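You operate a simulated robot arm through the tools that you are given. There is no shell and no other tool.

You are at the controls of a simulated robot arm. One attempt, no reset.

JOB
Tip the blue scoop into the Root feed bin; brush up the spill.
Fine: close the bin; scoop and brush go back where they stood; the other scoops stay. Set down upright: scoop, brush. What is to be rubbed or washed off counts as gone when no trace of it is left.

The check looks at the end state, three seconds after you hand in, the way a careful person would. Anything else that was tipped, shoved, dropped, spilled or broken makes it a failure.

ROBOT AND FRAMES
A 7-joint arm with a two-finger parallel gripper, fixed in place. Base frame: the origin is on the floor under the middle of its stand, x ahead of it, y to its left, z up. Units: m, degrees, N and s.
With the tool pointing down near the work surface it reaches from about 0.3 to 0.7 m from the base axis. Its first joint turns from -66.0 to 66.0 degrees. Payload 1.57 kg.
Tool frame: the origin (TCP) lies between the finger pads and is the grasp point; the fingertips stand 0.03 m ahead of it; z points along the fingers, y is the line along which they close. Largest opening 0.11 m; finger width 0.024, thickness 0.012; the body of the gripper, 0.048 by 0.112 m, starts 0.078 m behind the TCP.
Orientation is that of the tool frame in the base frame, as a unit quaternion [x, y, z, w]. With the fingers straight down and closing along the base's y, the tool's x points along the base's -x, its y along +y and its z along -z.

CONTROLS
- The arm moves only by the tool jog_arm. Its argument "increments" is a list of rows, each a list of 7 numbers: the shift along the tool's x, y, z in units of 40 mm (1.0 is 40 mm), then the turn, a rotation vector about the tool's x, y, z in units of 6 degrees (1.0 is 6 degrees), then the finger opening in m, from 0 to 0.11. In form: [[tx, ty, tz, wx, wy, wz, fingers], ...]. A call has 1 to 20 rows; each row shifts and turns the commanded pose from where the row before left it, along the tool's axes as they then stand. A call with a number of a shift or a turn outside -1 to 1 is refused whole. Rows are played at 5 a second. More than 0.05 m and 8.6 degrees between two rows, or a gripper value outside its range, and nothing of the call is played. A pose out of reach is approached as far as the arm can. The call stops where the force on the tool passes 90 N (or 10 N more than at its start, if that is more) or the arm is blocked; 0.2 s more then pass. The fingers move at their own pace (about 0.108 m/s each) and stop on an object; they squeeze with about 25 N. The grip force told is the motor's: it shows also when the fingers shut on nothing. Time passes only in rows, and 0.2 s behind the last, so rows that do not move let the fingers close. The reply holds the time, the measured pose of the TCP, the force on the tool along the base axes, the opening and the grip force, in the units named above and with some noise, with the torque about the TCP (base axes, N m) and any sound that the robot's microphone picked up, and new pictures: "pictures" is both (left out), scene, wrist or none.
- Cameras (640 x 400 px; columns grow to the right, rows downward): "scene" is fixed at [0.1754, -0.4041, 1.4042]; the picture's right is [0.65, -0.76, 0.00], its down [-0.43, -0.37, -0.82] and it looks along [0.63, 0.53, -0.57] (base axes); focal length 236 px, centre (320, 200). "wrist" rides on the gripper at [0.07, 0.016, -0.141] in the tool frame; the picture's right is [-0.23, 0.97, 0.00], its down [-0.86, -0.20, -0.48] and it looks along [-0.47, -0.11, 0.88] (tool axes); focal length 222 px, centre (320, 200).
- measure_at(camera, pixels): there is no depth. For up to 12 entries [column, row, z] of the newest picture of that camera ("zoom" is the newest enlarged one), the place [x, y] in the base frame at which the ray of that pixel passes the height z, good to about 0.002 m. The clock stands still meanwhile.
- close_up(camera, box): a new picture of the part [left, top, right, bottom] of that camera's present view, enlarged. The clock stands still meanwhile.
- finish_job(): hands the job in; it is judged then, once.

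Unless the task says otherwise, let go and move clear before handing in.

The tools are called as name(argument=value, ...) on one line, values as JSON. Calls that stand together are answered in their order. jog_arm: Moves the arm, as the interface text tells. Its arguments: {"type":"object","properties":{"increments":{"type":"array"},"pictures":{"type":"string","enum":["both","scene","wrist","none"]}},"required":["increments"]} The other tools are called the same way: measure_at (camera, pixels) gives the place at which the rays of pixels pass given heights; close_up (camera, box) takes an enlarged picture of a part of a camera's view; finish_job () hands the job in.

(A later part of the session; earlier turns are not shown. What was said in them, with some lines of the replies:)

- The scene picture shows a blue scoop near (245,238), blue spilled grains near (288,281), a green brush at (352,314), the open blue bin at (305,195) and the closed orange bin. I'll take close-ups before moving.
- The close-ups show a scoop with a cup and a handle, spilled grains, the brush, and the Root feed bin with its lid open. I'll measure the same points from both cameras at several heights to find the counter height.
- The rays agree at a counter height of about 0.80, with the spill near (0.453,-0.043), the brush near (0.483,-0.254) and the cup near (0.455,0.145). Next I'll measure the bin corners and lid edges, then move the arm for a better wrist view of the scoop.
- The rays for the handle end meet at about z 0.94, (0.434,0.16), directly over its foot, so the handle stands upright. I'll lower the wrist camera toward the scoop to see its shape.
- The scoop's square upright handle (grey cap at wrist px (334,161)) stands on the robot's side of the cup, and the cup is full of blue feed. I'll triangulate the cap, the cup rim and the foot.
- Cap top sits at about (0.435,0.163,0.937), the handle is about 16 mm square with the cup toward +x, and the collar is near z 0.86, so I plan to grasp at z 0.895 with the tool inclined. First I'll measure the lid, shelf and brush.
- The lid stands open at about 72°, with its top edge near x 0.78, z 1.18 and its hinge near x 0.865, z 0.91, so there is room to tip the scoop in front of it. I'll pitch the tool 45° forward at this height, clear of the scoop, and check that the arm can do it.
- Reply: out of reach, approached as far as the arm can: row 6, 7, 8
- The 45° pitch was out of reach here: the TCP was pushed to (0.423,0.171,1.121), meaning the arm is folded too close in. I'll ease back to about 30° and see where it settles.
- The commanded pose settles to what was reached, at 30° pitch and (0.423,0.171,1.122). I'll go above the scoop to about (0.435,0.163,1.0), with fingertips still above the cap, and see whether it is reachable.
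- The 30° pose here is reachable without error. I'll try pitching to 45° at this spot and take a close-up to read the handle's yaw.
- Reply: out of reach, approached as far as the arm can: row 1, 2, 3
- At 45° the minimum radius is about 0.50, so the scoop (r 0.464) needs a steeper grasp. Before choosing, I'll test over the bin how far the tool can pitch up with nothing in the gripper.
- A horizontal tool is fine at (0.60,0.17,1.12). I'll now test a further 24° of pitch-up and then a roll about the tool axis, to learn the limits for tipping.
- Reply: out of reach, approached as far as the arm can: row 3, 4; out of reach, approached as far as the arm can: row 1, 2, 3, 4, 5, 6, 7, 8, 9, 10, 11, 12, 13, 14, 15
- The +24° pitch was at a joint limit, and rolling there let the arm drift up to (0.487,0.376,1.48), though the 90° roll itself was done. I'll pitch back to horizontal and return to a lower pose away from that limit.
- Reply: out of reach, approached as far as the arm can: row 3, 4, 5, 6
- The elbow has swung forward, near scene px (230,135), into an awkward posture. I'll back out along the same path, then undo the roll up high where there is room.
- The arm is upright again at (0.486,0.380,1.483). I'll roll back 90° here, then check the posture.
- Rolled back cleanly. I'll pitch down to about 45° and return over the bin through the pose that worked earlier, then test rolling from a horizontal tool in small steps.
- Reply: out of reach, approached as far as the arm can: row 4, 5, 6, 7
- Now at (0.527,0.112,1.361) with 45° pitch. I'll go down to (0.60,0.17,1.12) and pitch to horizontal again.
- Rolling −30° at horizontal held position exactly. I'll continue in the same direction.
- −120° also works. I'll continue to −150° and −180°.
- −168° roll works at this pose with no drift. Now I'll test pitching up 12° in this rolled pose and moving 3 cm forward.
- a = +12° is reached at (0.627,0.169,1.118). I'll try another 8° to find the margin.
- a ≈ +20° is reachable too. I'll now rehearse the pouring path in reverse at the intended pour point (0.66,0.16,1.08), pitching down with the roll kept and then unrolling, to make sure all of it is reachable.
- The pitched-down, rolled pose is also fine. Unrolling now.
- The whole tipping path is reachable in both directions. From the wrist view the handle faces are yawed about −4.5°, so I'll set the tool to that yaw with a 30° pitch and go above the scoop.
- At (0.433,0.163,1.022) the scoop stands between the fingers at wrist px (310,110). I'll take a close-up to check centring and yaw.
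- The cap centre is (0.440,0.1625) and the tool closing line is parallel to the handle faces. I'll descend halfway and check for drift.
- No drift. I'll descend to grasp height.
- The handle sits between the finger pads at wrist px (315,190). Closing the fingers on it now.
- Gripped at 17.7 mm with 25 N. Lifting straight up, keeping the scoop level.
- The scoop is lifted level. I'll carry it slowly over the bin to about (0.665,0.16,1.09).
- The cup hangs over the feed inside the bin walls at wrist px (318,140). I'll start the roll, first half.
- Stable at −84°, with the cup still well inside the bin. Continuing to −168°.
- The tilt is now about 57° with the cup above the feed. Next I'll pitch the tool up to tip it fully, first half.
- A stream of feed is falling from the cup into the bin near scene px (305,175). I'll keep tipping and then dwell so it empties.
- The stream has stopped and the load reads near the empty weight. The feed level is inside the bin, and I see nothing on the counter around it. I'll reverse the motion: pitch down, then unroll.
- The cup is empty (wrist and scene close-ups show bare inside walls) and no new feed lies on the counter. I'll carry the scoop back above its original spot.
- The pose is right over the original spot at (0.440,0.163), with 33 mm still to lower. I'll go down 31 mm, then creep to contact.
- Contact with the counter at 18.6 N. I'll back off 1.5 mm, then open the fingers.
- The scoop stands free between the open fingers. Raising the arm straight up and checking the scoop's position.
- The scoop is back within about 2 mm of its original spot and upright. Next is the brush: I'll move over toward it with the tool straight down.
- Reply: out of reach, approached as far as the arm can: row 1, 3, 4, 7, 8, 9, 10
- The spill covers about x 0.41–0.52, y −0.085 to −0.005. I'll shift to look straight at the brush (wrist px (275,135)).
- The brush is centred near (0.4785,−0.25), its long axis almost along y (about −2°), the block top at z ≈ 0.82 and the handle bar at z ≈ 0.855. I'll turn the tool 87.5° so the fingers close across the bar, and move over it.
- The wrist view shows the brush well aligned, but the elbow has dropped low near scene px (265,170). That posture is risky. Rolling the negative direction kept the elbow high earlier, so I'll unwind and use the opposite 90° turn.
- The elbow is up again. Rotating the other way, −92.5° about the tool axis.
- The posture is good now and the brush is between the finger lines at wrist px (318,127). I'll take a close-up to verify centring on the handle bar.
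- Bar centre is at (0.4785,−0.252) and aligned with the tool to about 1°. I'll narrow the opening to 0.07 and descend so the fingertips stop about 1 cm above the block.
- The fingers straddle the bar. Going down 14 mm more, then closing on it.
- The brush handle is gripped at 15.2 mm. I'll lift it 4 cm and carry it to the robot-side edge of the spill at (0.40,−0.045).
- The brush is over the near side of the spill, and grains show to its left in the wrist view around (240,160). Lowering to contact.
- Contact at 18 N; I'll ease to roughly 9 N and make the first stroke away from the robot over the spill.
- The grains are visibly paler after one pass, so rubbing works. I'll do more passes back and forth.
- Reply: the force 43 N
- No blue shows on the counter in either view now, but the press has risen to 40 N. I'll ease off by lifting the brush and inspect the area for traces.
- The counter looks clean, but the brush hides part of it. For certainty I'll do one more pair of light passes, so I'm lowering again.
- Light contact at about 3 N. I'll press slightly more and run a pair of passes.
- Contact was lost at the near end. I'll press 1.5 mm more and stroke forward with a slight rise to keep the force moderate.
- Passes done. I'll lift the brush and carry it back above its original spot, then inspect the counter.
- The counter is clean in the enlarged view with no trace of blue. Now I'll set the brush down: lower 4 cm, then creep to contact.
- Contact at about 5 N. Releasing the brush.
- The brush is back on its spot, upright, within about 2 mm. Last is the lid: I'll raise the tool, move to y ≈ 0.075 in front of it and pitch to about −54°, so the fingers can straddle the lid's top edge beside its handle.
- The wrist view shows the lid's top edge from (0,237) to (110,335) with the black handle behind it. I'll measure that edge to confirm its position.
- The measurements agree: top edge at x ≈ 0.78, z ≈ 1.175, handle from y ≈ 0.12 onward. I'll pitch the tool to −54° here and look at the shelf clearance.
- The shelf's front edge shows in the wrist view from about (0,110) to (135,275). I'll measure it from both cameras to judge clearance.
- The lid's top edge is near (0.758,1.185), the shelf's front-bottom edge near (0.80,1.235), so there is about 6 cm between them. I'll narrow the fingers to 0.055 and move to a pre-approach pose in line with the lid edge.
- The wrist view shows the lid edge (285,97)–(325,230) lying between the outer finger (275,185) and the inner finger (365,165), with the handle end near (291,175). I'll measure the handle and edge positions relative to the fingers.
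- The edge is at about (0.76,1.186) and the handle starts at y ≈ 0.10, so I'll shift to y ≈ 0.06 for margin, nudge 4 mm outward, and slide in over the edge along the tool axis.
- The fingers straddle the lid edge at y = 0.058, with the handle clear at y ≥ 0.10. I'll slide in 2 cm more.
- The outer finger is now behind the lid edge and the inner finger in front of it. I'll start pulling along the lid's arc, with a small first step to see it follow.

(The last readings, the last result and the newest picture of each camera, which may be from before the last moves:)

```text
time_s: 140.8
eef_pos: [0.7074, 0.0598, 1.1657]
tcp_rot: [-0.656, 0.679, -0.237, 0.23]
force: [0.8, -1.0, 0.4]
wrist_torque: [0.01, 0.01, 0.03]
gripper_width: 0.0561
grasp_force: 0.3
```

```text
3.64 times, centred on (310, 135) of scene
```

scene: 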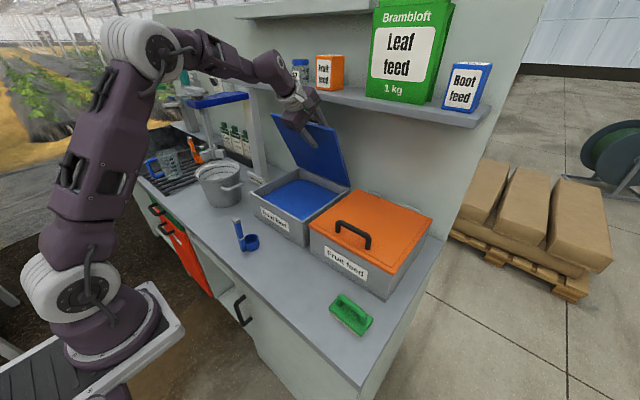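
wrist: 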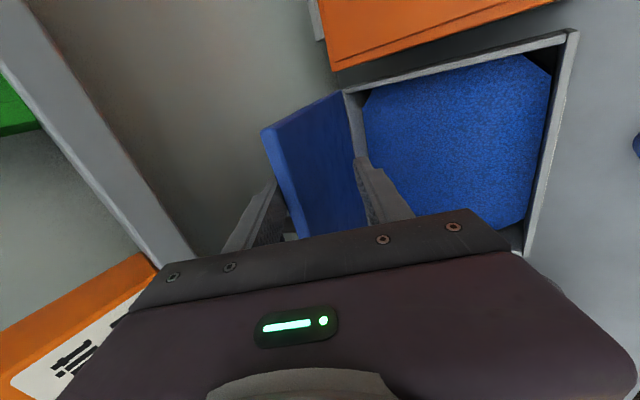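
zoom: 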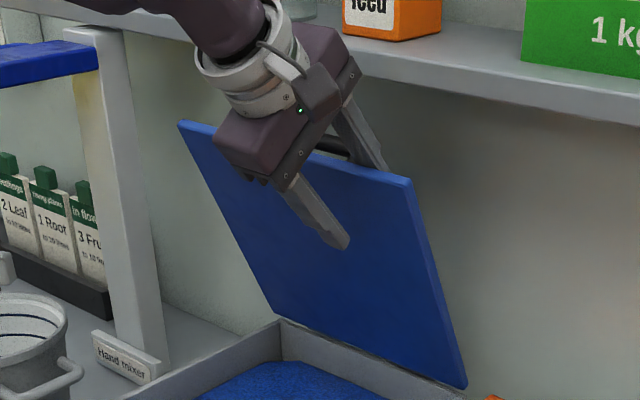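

The lid follows the outer finger with barely 1 N. Continuing along the arc to about 42°.

jog_arm(increments=[[0, 0.357, -0.057, 0.242, 0, 0, 0.055], [0, 0.357, -0.057, 0.242, 0, 0, 0.055], [0, 0.358, -0.037, 0.242, 0, 0, 0.055], [0, 0.358, -0.037, 0.242, 0, 0, 0.055], [0, 0.363, -0.018, 0.242, 0, 0, 0.055], [0, 0.363, -0.018, 0.242, 0, 0, 0.055], [0, 0.364, 0.001, 0.242, 0, 0, 0.055], [0, 0.364, 0.001, 0.242, 0, 0, 0.055], [0, 0, 0, 0, 0, 0, 0.055]])

close_up(camera="scene", box=[230, 80, 370, 210])

```text
time_s: 142.8
eef_pos: [0.6179, 0.0626, 1.0903]
tcp_rot: [-0.629, 0.651, -0.305, 0.295]
force: [-0.4, 0.7, 0.3]
wrist_torque: [0.0, -0.03, 0.05]
gripper_width: 0.0551
grasp_force: 0.1
```

scene: 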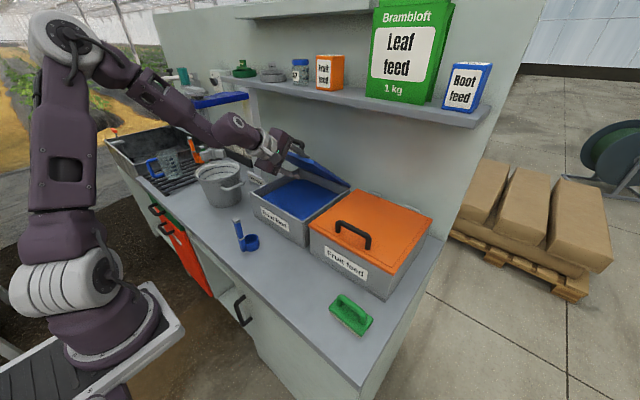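
wrist: 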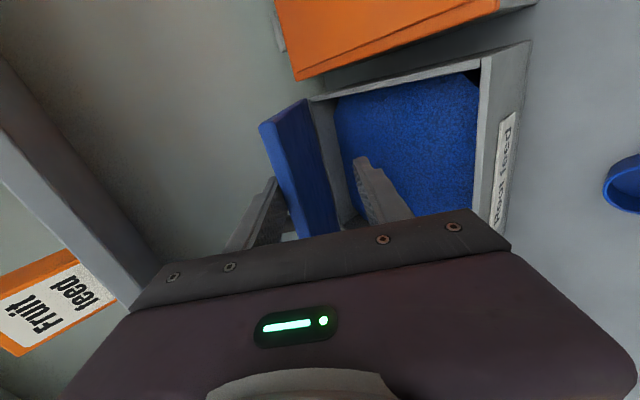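

```text
3.08 times, centred on (300, 145) of scene
```

zoom: 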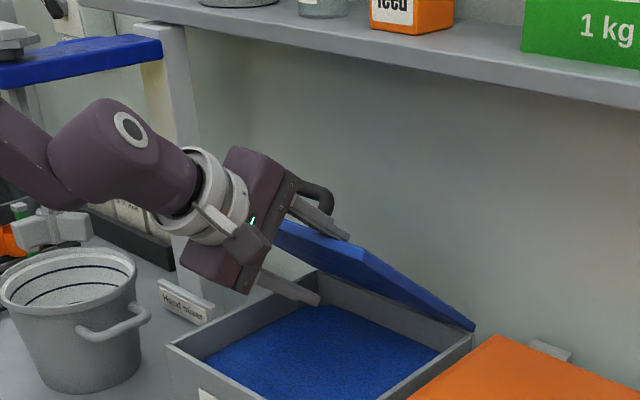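

The lid is at about 42°, still resting against the outer finger, so the hinge holds itself. Continuing down to about 18°.

jog_arm(increments=[[0, 0.365, 0.021, 0.242, 0, 0, 0.055], [0, 0.365, 0.021, 0.242, 0, 0, 0.055], [0, 0.363, 0.04, 0.242, 0, 0, 0.055], [0, 0.363, 0.04, 0.242, 0, 0, 0.055], [0, 0.362, 0.06, 0.242, 0, 0, 0.055], [0, 0.362, 0.06, 0.242, 0, 0, 0.055], [0, 0.359, 0.078, 0.235, 0, 0, 0.055], [0, 0.359, 0.078, 0.235, 0, 0, 0.055], [0, 0, 0, 0, 0, 0, 0.055]])

close_up(camera="scene", box=[230, 110, 370, 240])

```text
time_s: 144.8
eef_pos: [0.5656, 0.0644, 0.9865]
tcp_rot: [-0.597, 0.617, -0.369, 0.358]
force: [0.5, -0.5, -0.1]
wrist_torque: [-0.02, -0.02, -0.03]
gripper_width: 0.0551
grasp_force: 0.1
```

scene: 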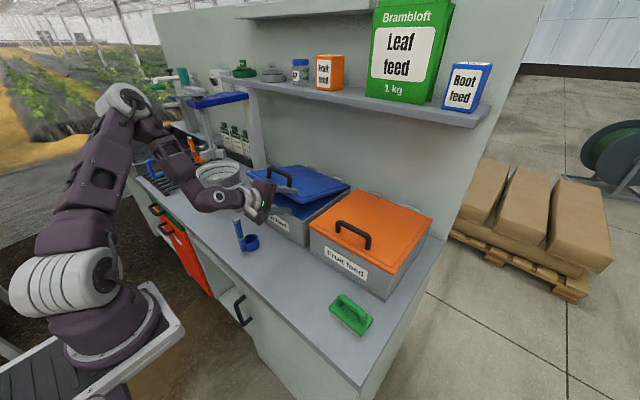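
wrist: 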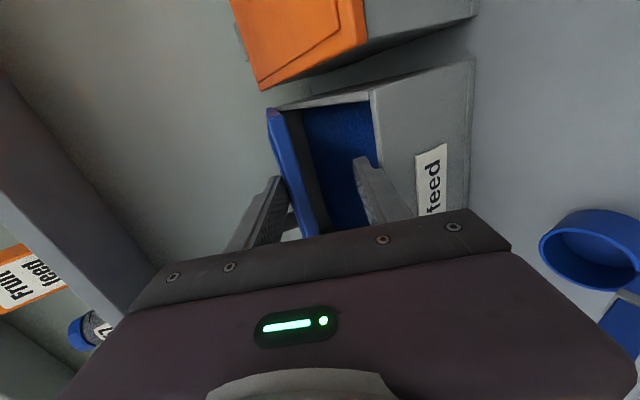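

```text
3.08 times, centred on (300, 175) of scene
```

zoom: 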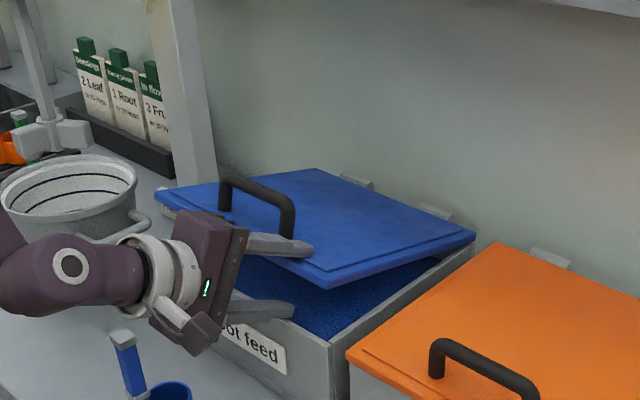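

The lid is down to about 18° and holds itself; the fingers sit above and below its edge. I'll withdraw them straight back, then raise and close them.

jog_arm(increments=[[0, 0, -0.4, 0, 0, 0, 0.055], [0, 0, -0.5, 0, 0, 0, 0.055], [0, 0, -0.6, 0, 0, 0, 0.055], [0, 0, 0, 0, 0, 0, 0.055]])

close_up(camera="scene", box=[220, 130, 360, 260])

```text
time_s: 145.8
eef_pos: [0.5353, 0.066, 1.005]
tcp_rot: [-0.597, 0.616, -0.369, 0.358]
force: [0.3, 0.8, 0.2]
wrist_torque: [0.01, -0.02, -0.01]
gripper_width: 0.055
grasp_force: 0.1
out of reach, approached as far as the arm can: row 3
```

scene: 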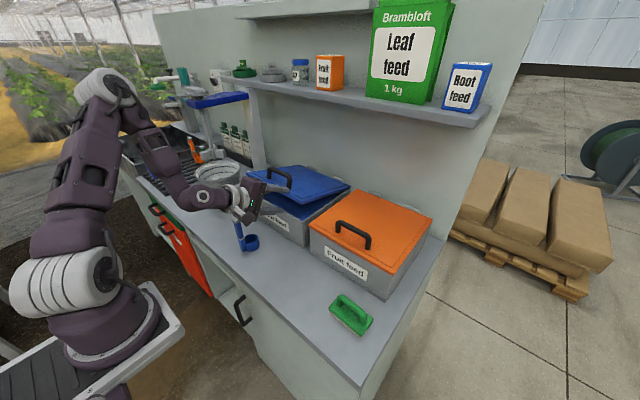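
wrist: 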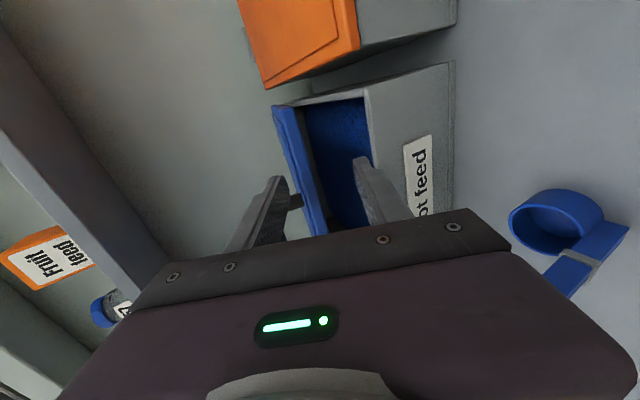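

```text
3.08 times, centred on (290, 195) of scene
```

zoom: 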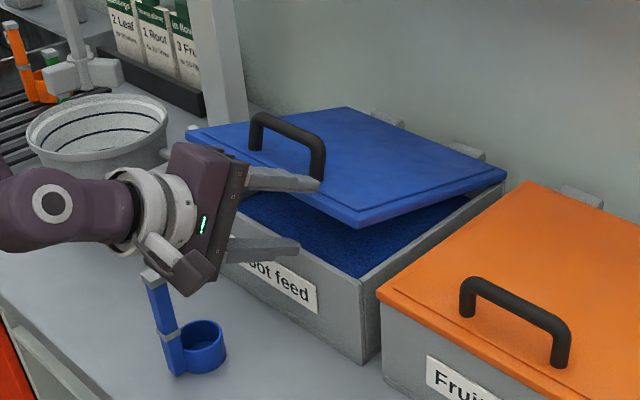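

The fingertips are clear of the lid edge and the lid stays at about 18°. I'll move straight up 8 cm, pitch the tool steeper and close the fingers for pressing from above.

jog_arm(increments=[[0, -0.6, -0.32, 0, 0, 0, 0.055], [0, -0.6, -0.32, 0, 0, 0, 0.055], [0, -0.6, -0.32, 0, 0, 0, 0.055], [0, 0, 0, -1, 0, 0, 0.02], [0, 0, 0, -1, 0, 0, 0.0], [0, 0, 0, -1, 0, 0, 0.0], [0, 0, 0, -1, 0, 0, 0.0], [0, 0, 0, -1, 0, 0, 0.0], [0, 0, 0, -1, 0, 0, 0.0], [0, 0, 0, 0, 0, 0, 0.0]])

close_up(camera="scene", box=[220, 130, 360, 260])

```text
time_s: 148.0
eef_pos: [0.5359, 0.0628, 1.087]
tcp_rot: [-0.678, 0.7, -0.159, 0.156]
force: [-0.5, -0.5, -0.1]
wrist_torque: [-0.01, 0.04, 0.0]
gripper_width: 0.0
grasp_force: 21.4
```

scene: 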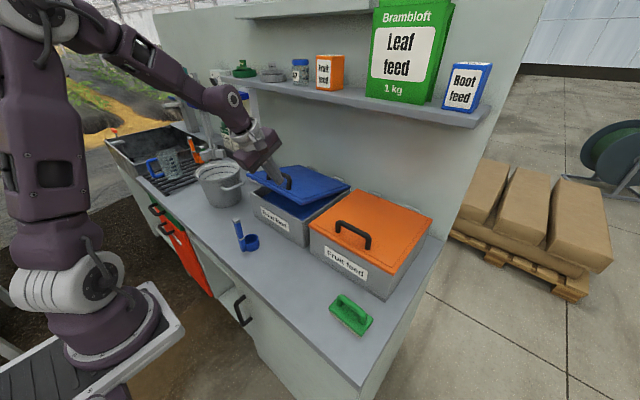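
wrist: 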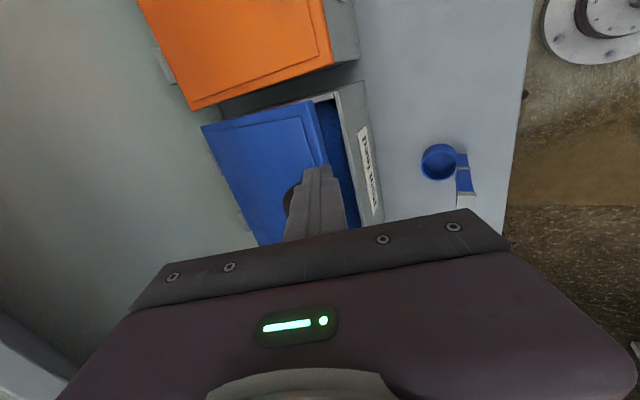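

```text
3.08 times, centred on (290, 195) of scene
```

zoom: 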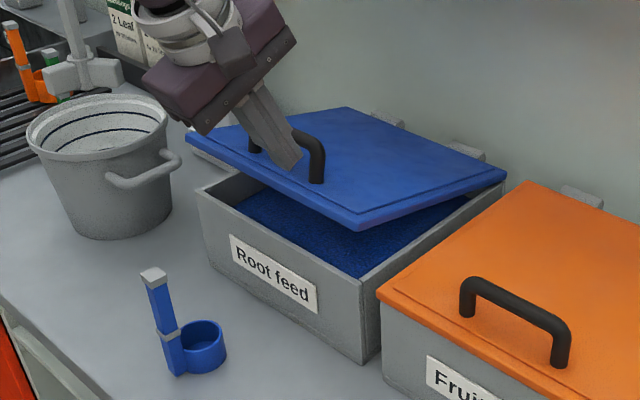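

The scoop and bins are undisturbed and the lid waits at about 18°. I'll move the closed fingertips over the lid's front part at y ≈ 0.05, then push down gently.

jog_arm(increments=[[0.14, -0.74, 0.358, 0, 0, 0, 0.0], [0.14, -0.74, 0.358, 0, 0, 0, 0.0], [0, 0.25, 0.5, 0, 0, 0, 0.0], [0, 0, 0, 0, 0, 0, 0.0]])

close_up(camera="scene", box=[220, 130, 360, 260])

```text
time_s: 149.0
eef_pos: [0.6015, 0.0509, 1.0621]
tcp_rot: [-0.677, 0.701, -0.159, 0.156]
force: [0.7, 0.6, -0.8]
wrist_torque: [0.01, 0.01, 0.03]
gripper_width: 0.0
grasp_force: 22.3
```

scene: 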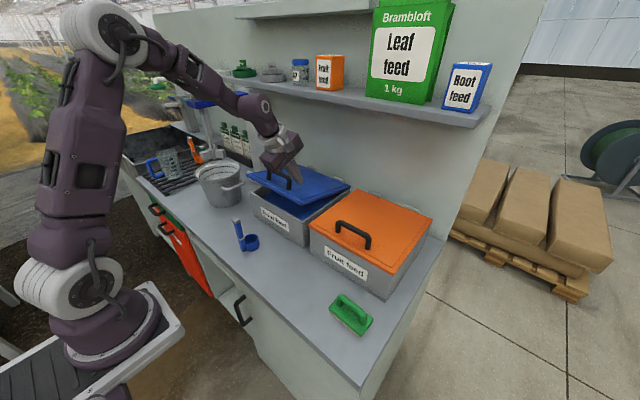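
wrist: 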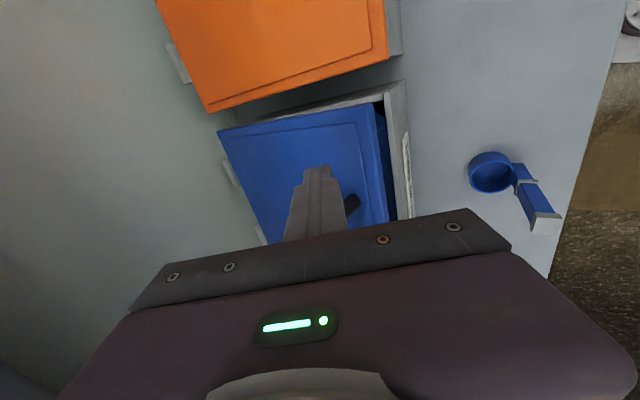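

```text
3.08 times, centred on (290, 195) of scene
```

zoom: 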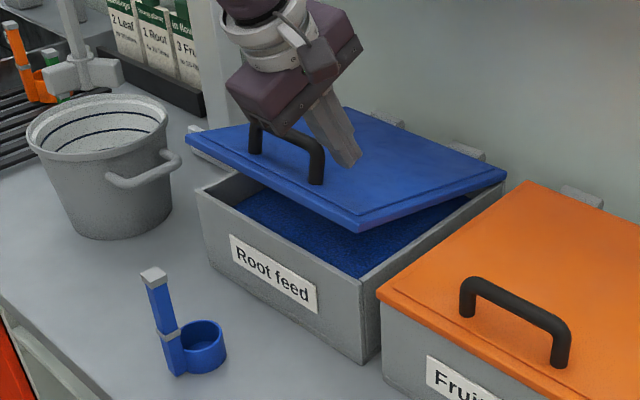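

The fingertips are over the lid at (0.615,0.05), clear of the handle. Pushing down in 1 cm steps.

jog_arm(increments=[[0, 0.11, 0.225, 0, 0, 0, 0.0], [0, 0.11, 0.225, 0, 0, 0, 0.0], [0, 0.11, 0.225, 0, 0, 0, 0.0], [0, 0.11, 0.225, 0, 0, 0, 0.0], [0, 0.11, 0.225, 0, 0, 0, 0.0], [0, 0, 0, 0, 0, 0, 0.0]])

close_up(camera="scene", box=[220, 130, 360, 260])

```text
time_s: 150.4
eef_pos: [0.6028, 0.051, 1.0141]
tcp_rot: [-0.678, 0.7, -0.161, 0.157]
force: [-0.1, 0.4, -0.6]
wrist_torque: [-0.02, 0.0, 0.03]
gripper_width: 0.0
grasp_force: 21.4
```

scene: 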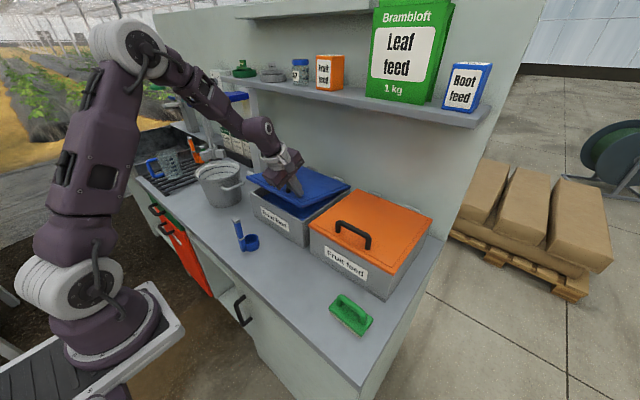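
wrist: 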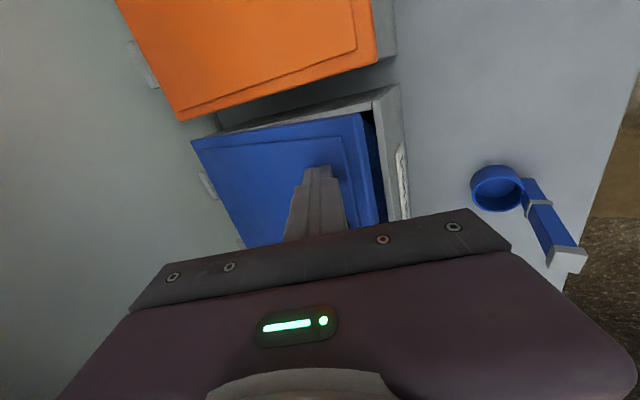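

```text
3.08 times, centred on (290, 195) of scene
```

zoom: 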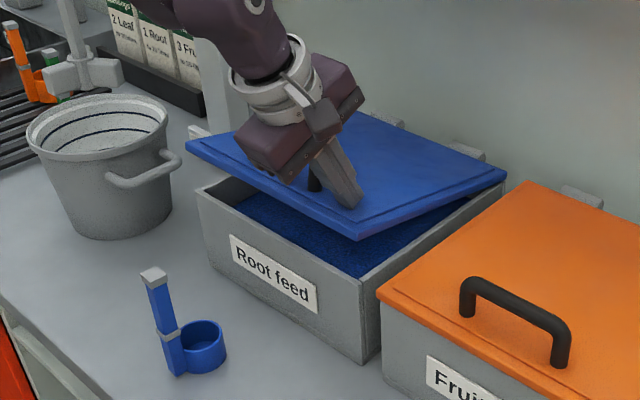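

The lid is moving down under the fingertips with very little force. Continuing with 4 cm more, then small steps.

jog_arm(increments=[[0, 0.11, 0.225, 0, 0, 0, 0.0], [0, 0.11, 0.225, 0, 0, 0, 0.0], [0, 0.11, 0.225, 0, 0, 0, 0.0], [0, 0.11, 0.225, 0, 0, 0, 0.0], [0, 0, 0, 0, 0, 0, 0.0]])

close_up(camera="scene", box=[220, 130, 360, 260])

```text
time_s: 151.6
eef_pos: [0.6024, 0.049, 0.9742]
tcp_rot: [-0.677, 0.7, -0.161, 0.157]
force: [0.7, -0.9, 0.2]
wrist_torque: [0.04, 0.03, 0.0]
gripper_width: 0.0001
grasp_force: 21.3
```

scene: 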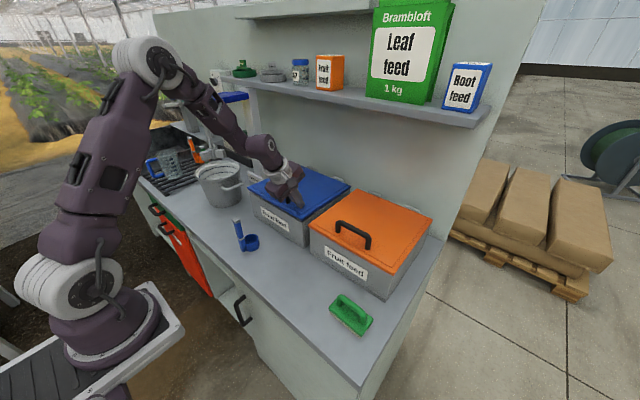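
wrist: 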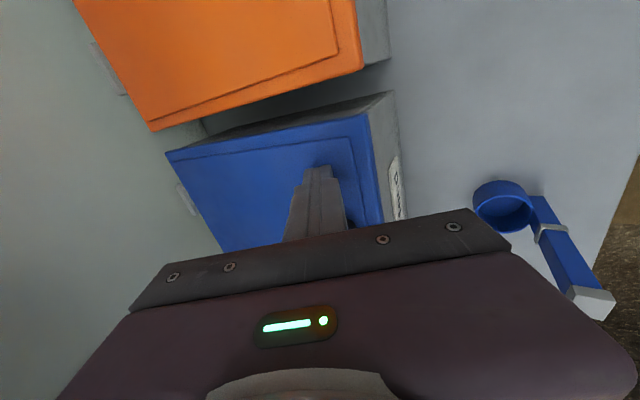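

```text
3.08 times, centred on (290, 195) of scene
```

zoom: 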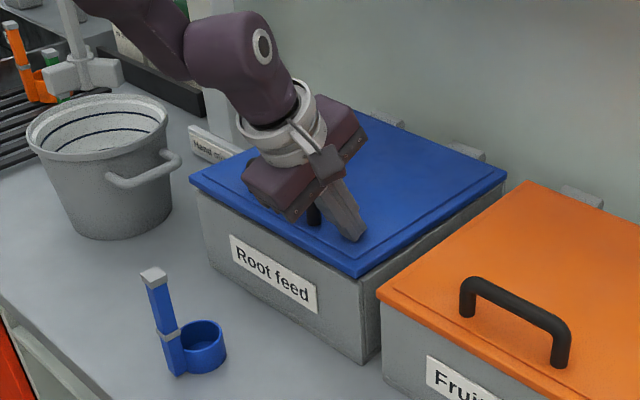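

The lid is nearly shut. Pushing the last few millimetres with small steps until the force rises.

jog_arm(increments=[[0, 0.044, 0.09, 0, 0, 0, 0.0], [0, 0.033, 0.068, 0, 0, 0, 0.0], [0, 0, 0, 0, 0, 0, 0.0]], pictures="none")

jog_arm(increments=[[0, 0.033, 0.068, 0, 0, 0, 0.0], [0, 0, 0, 0, 0, 0, 0.0]], pictures="none")

```text
time_s: 152.4
eef_pos: [0.6001, 0.0501, 0.9657]
tcp_rot: [-0.677, 0.701, -0.16, 0.155]
force: [0.3, 0.8, 0.9]
wrist_torque: [0.01, -0.02, -0.02]
gripper_width: 0.0
grasp_force: 21.8
```

```text
time_s: 153.0
eef_pos: [0.6001, 0.0501, 0.965]
tcp_rot: [-0.678, 0.7, -0.162, 0.159]
force: [-8.4, 0.8, 34.4]
wrist_torque: [-0.01, 0.15, -0.01]
gripper_width: 0.0
grasp_force: 21.7
```

Firm contact at 34 N, so the lid is seated. I'll lift off and check everything.

jog_arm(increments=[[0, -0.11, -0.225, 0, 0, 0, 0.0], [0, -0.33, -0.675, 0, 0, 0, 0.0], [0, -0.33, -0.675, 0, 0, 0, 0.0], [0, -0.33, -0.675, 0, 0, 0, 0.0], [0, -0.33, -0.675, 0, 0, 0, 0.0], [0, 0.7, -0.4, 0, 0, 0, 0.0], [0, 0.7, -0.4, 0, 0, 0, 0.0], [0, 0.7, -0.4, 0, 0, 0, 0.0], [0, 0, 0, 0, 0, 0, 0.03]])

close_up(camera="scene", box=[220, 130, 360, 260])

close_up(camera="scene", box=[220, 210, 400, 340])

close_up(camera="wrist", box=[150, 0, 640, 260])

```text
time_s: 155.0
eef_pos: [0.5053, 0.0555, 1.1037]
tcp_rot: [-0.677, 0.701, -0.161, 0.157]
force: [-0.5, -0.3, 0.0]
wrist_torque: [-0.01, -0.01, -0.01]
gripper_width: 0.0301
grasp_force: 0.1
```

scene: 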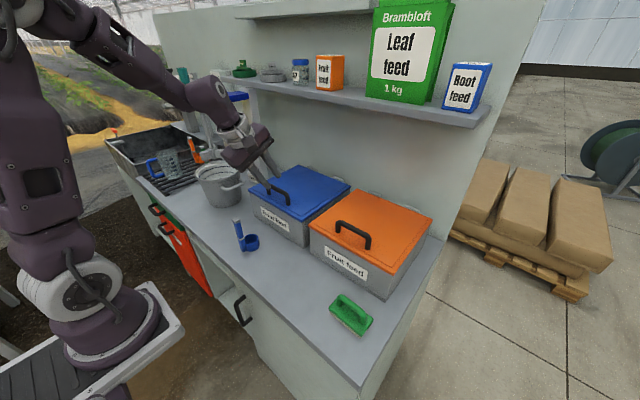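
wrist: 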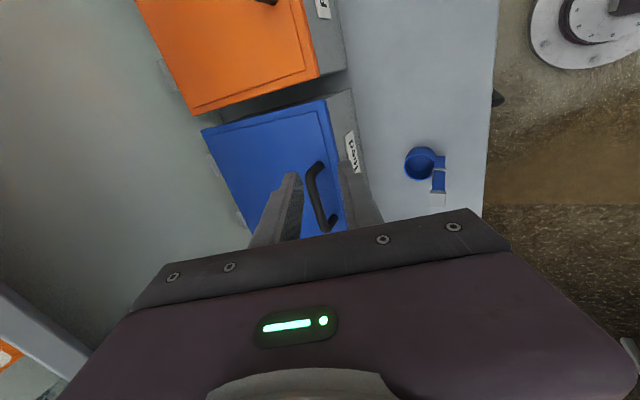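

```text
3.08 times, centred on (290, 195) of scene
```

zoom: 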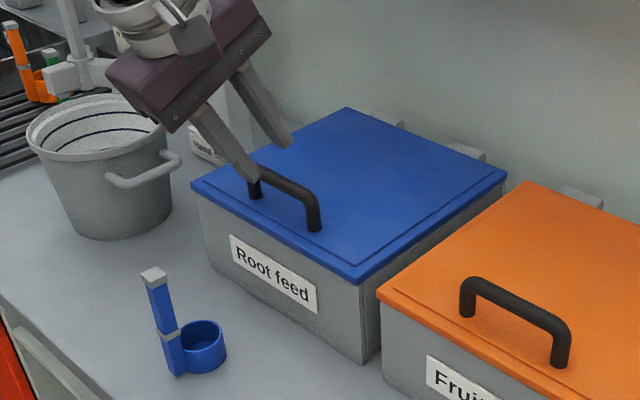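

```text
3.08 times, centred on (310, 275) of scene
```

zoom: 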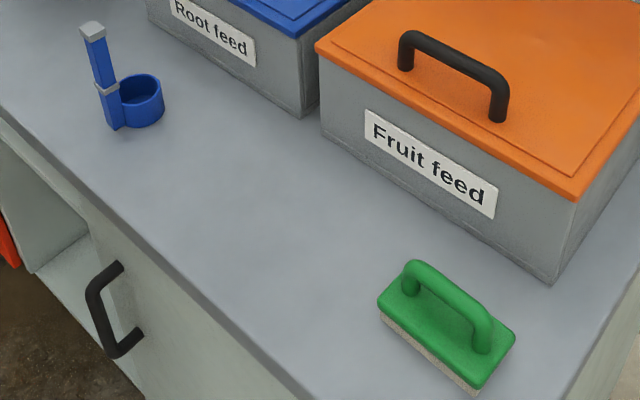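

```text
1.31 times, centred on (395, 130) of wrist
```

zoom: 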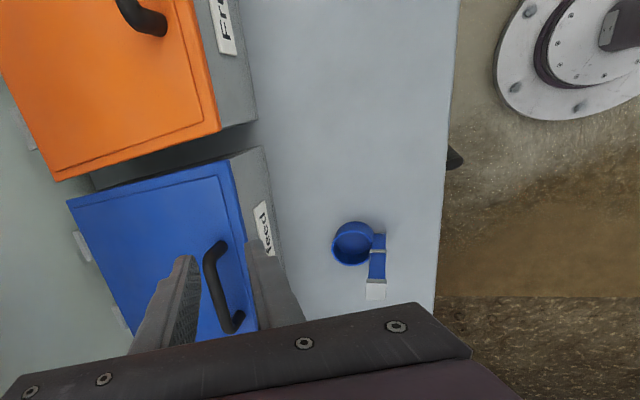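

The lid is flat and shut, the scoop and brush stand upright on their spots, and the counter is clean. I'll move the arm clear and take a last look.

jog_arm(increments=[[0, -0.44, -0.88, 0, 0, 0, 0.03], [0, -0.44, -0.88, 0, 0, 0, 0.03], [0, -0.44, -0.88, 0, 0, 0, 0.03], [0, 0, 0, 0, 0, 0, 0.03], [0, 0, 0, 0, 0, 0, 0.03]])

close_up(camera="scene", box=[90, 60, 300, 220])

close_up(camera="scene", box=[230, 50, 500, 250])

```text
time_s: 156.2
eef_pos: [0.5082, 0.0548, 1.2191]
tcp_rot: [-0.678, 0.7, -0.159, 0.156]
force: [0.4, 0.1, 0.1]
wrist_torque: [0.0, 0.04, 0.0]
gripper_width: 0.0301
grasp_force: 0.0
```

scene: 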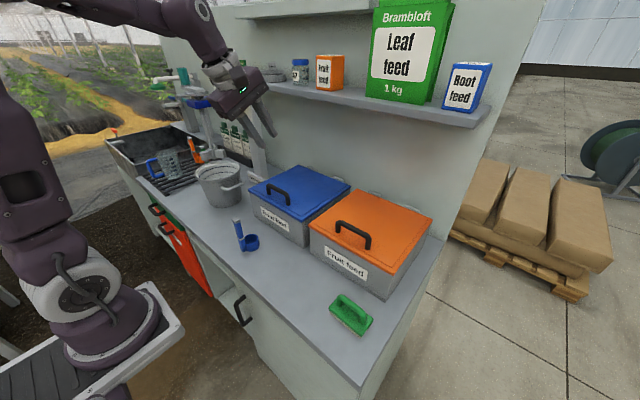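
wrist: 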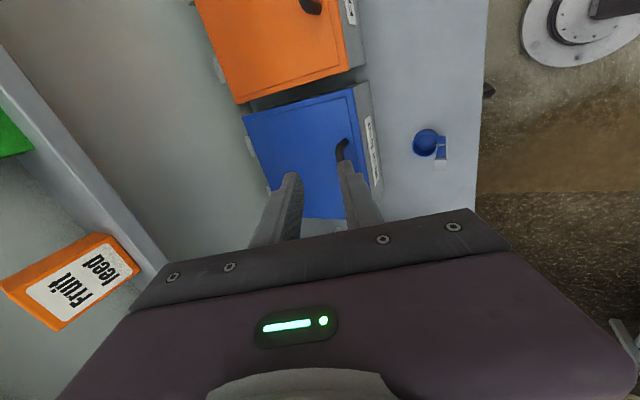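

```text
2.50 times, centred on (195, 140) of scene
```

zoom: 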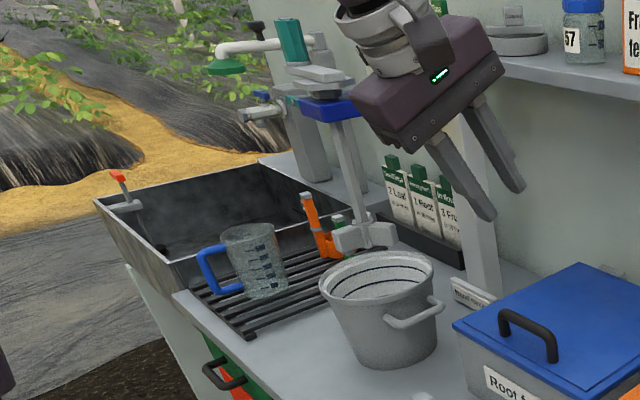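

```text
2.00 times, centred on (365, 150) of scene
```

zoom: 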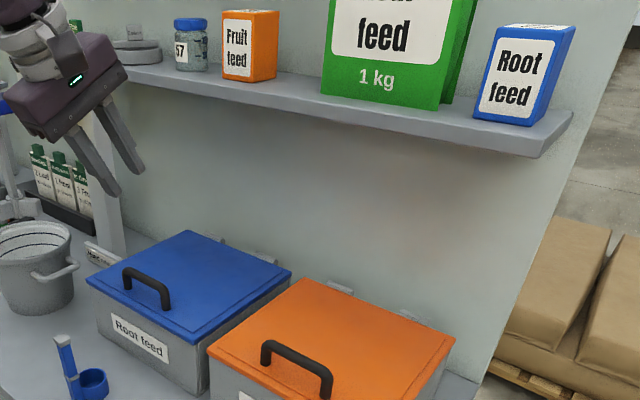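

The last pictures show the Root feed bin closed (scene px (300,190)), the scoop upright at (245,238), the brush upright at (352,315) and a clean counter. The jug, pot, other scoops and shelf items look the same as at the start. The arm is clear and holds nothing, so I'm handing in.

finish_job()

```text
The job is handed in.
```

The job is handed in. The blue scoop was tipped into the Root feed bin and the spill is brushed up. I don't have the check's verdict.

- **Scoop:** I emptied it over the bin, and close-ups afterwards showed a bare cup. It is back on its spot, upright, within about 2–3 mm.
- **Spill:** I went over it with the brush five times. The enlarged picture showed a clean counter with no blue left.
- **Brush:** It is back upright on its spot, off by about 2 mm and turned by about 2 degrees.
- **Bin:** I lowered the lid along its hinge and pressed it down until it met firm resistance. It lies flat in the last pictures.
- **Everything else:** The other scoops, the jug, the pot and the shelf items look the same as at the start. The arm is clear and the gripper is empty.

Early on, while I was testing its reach with an empty gripper, the arm drifted out of position. I backed it out, and no contact showed.
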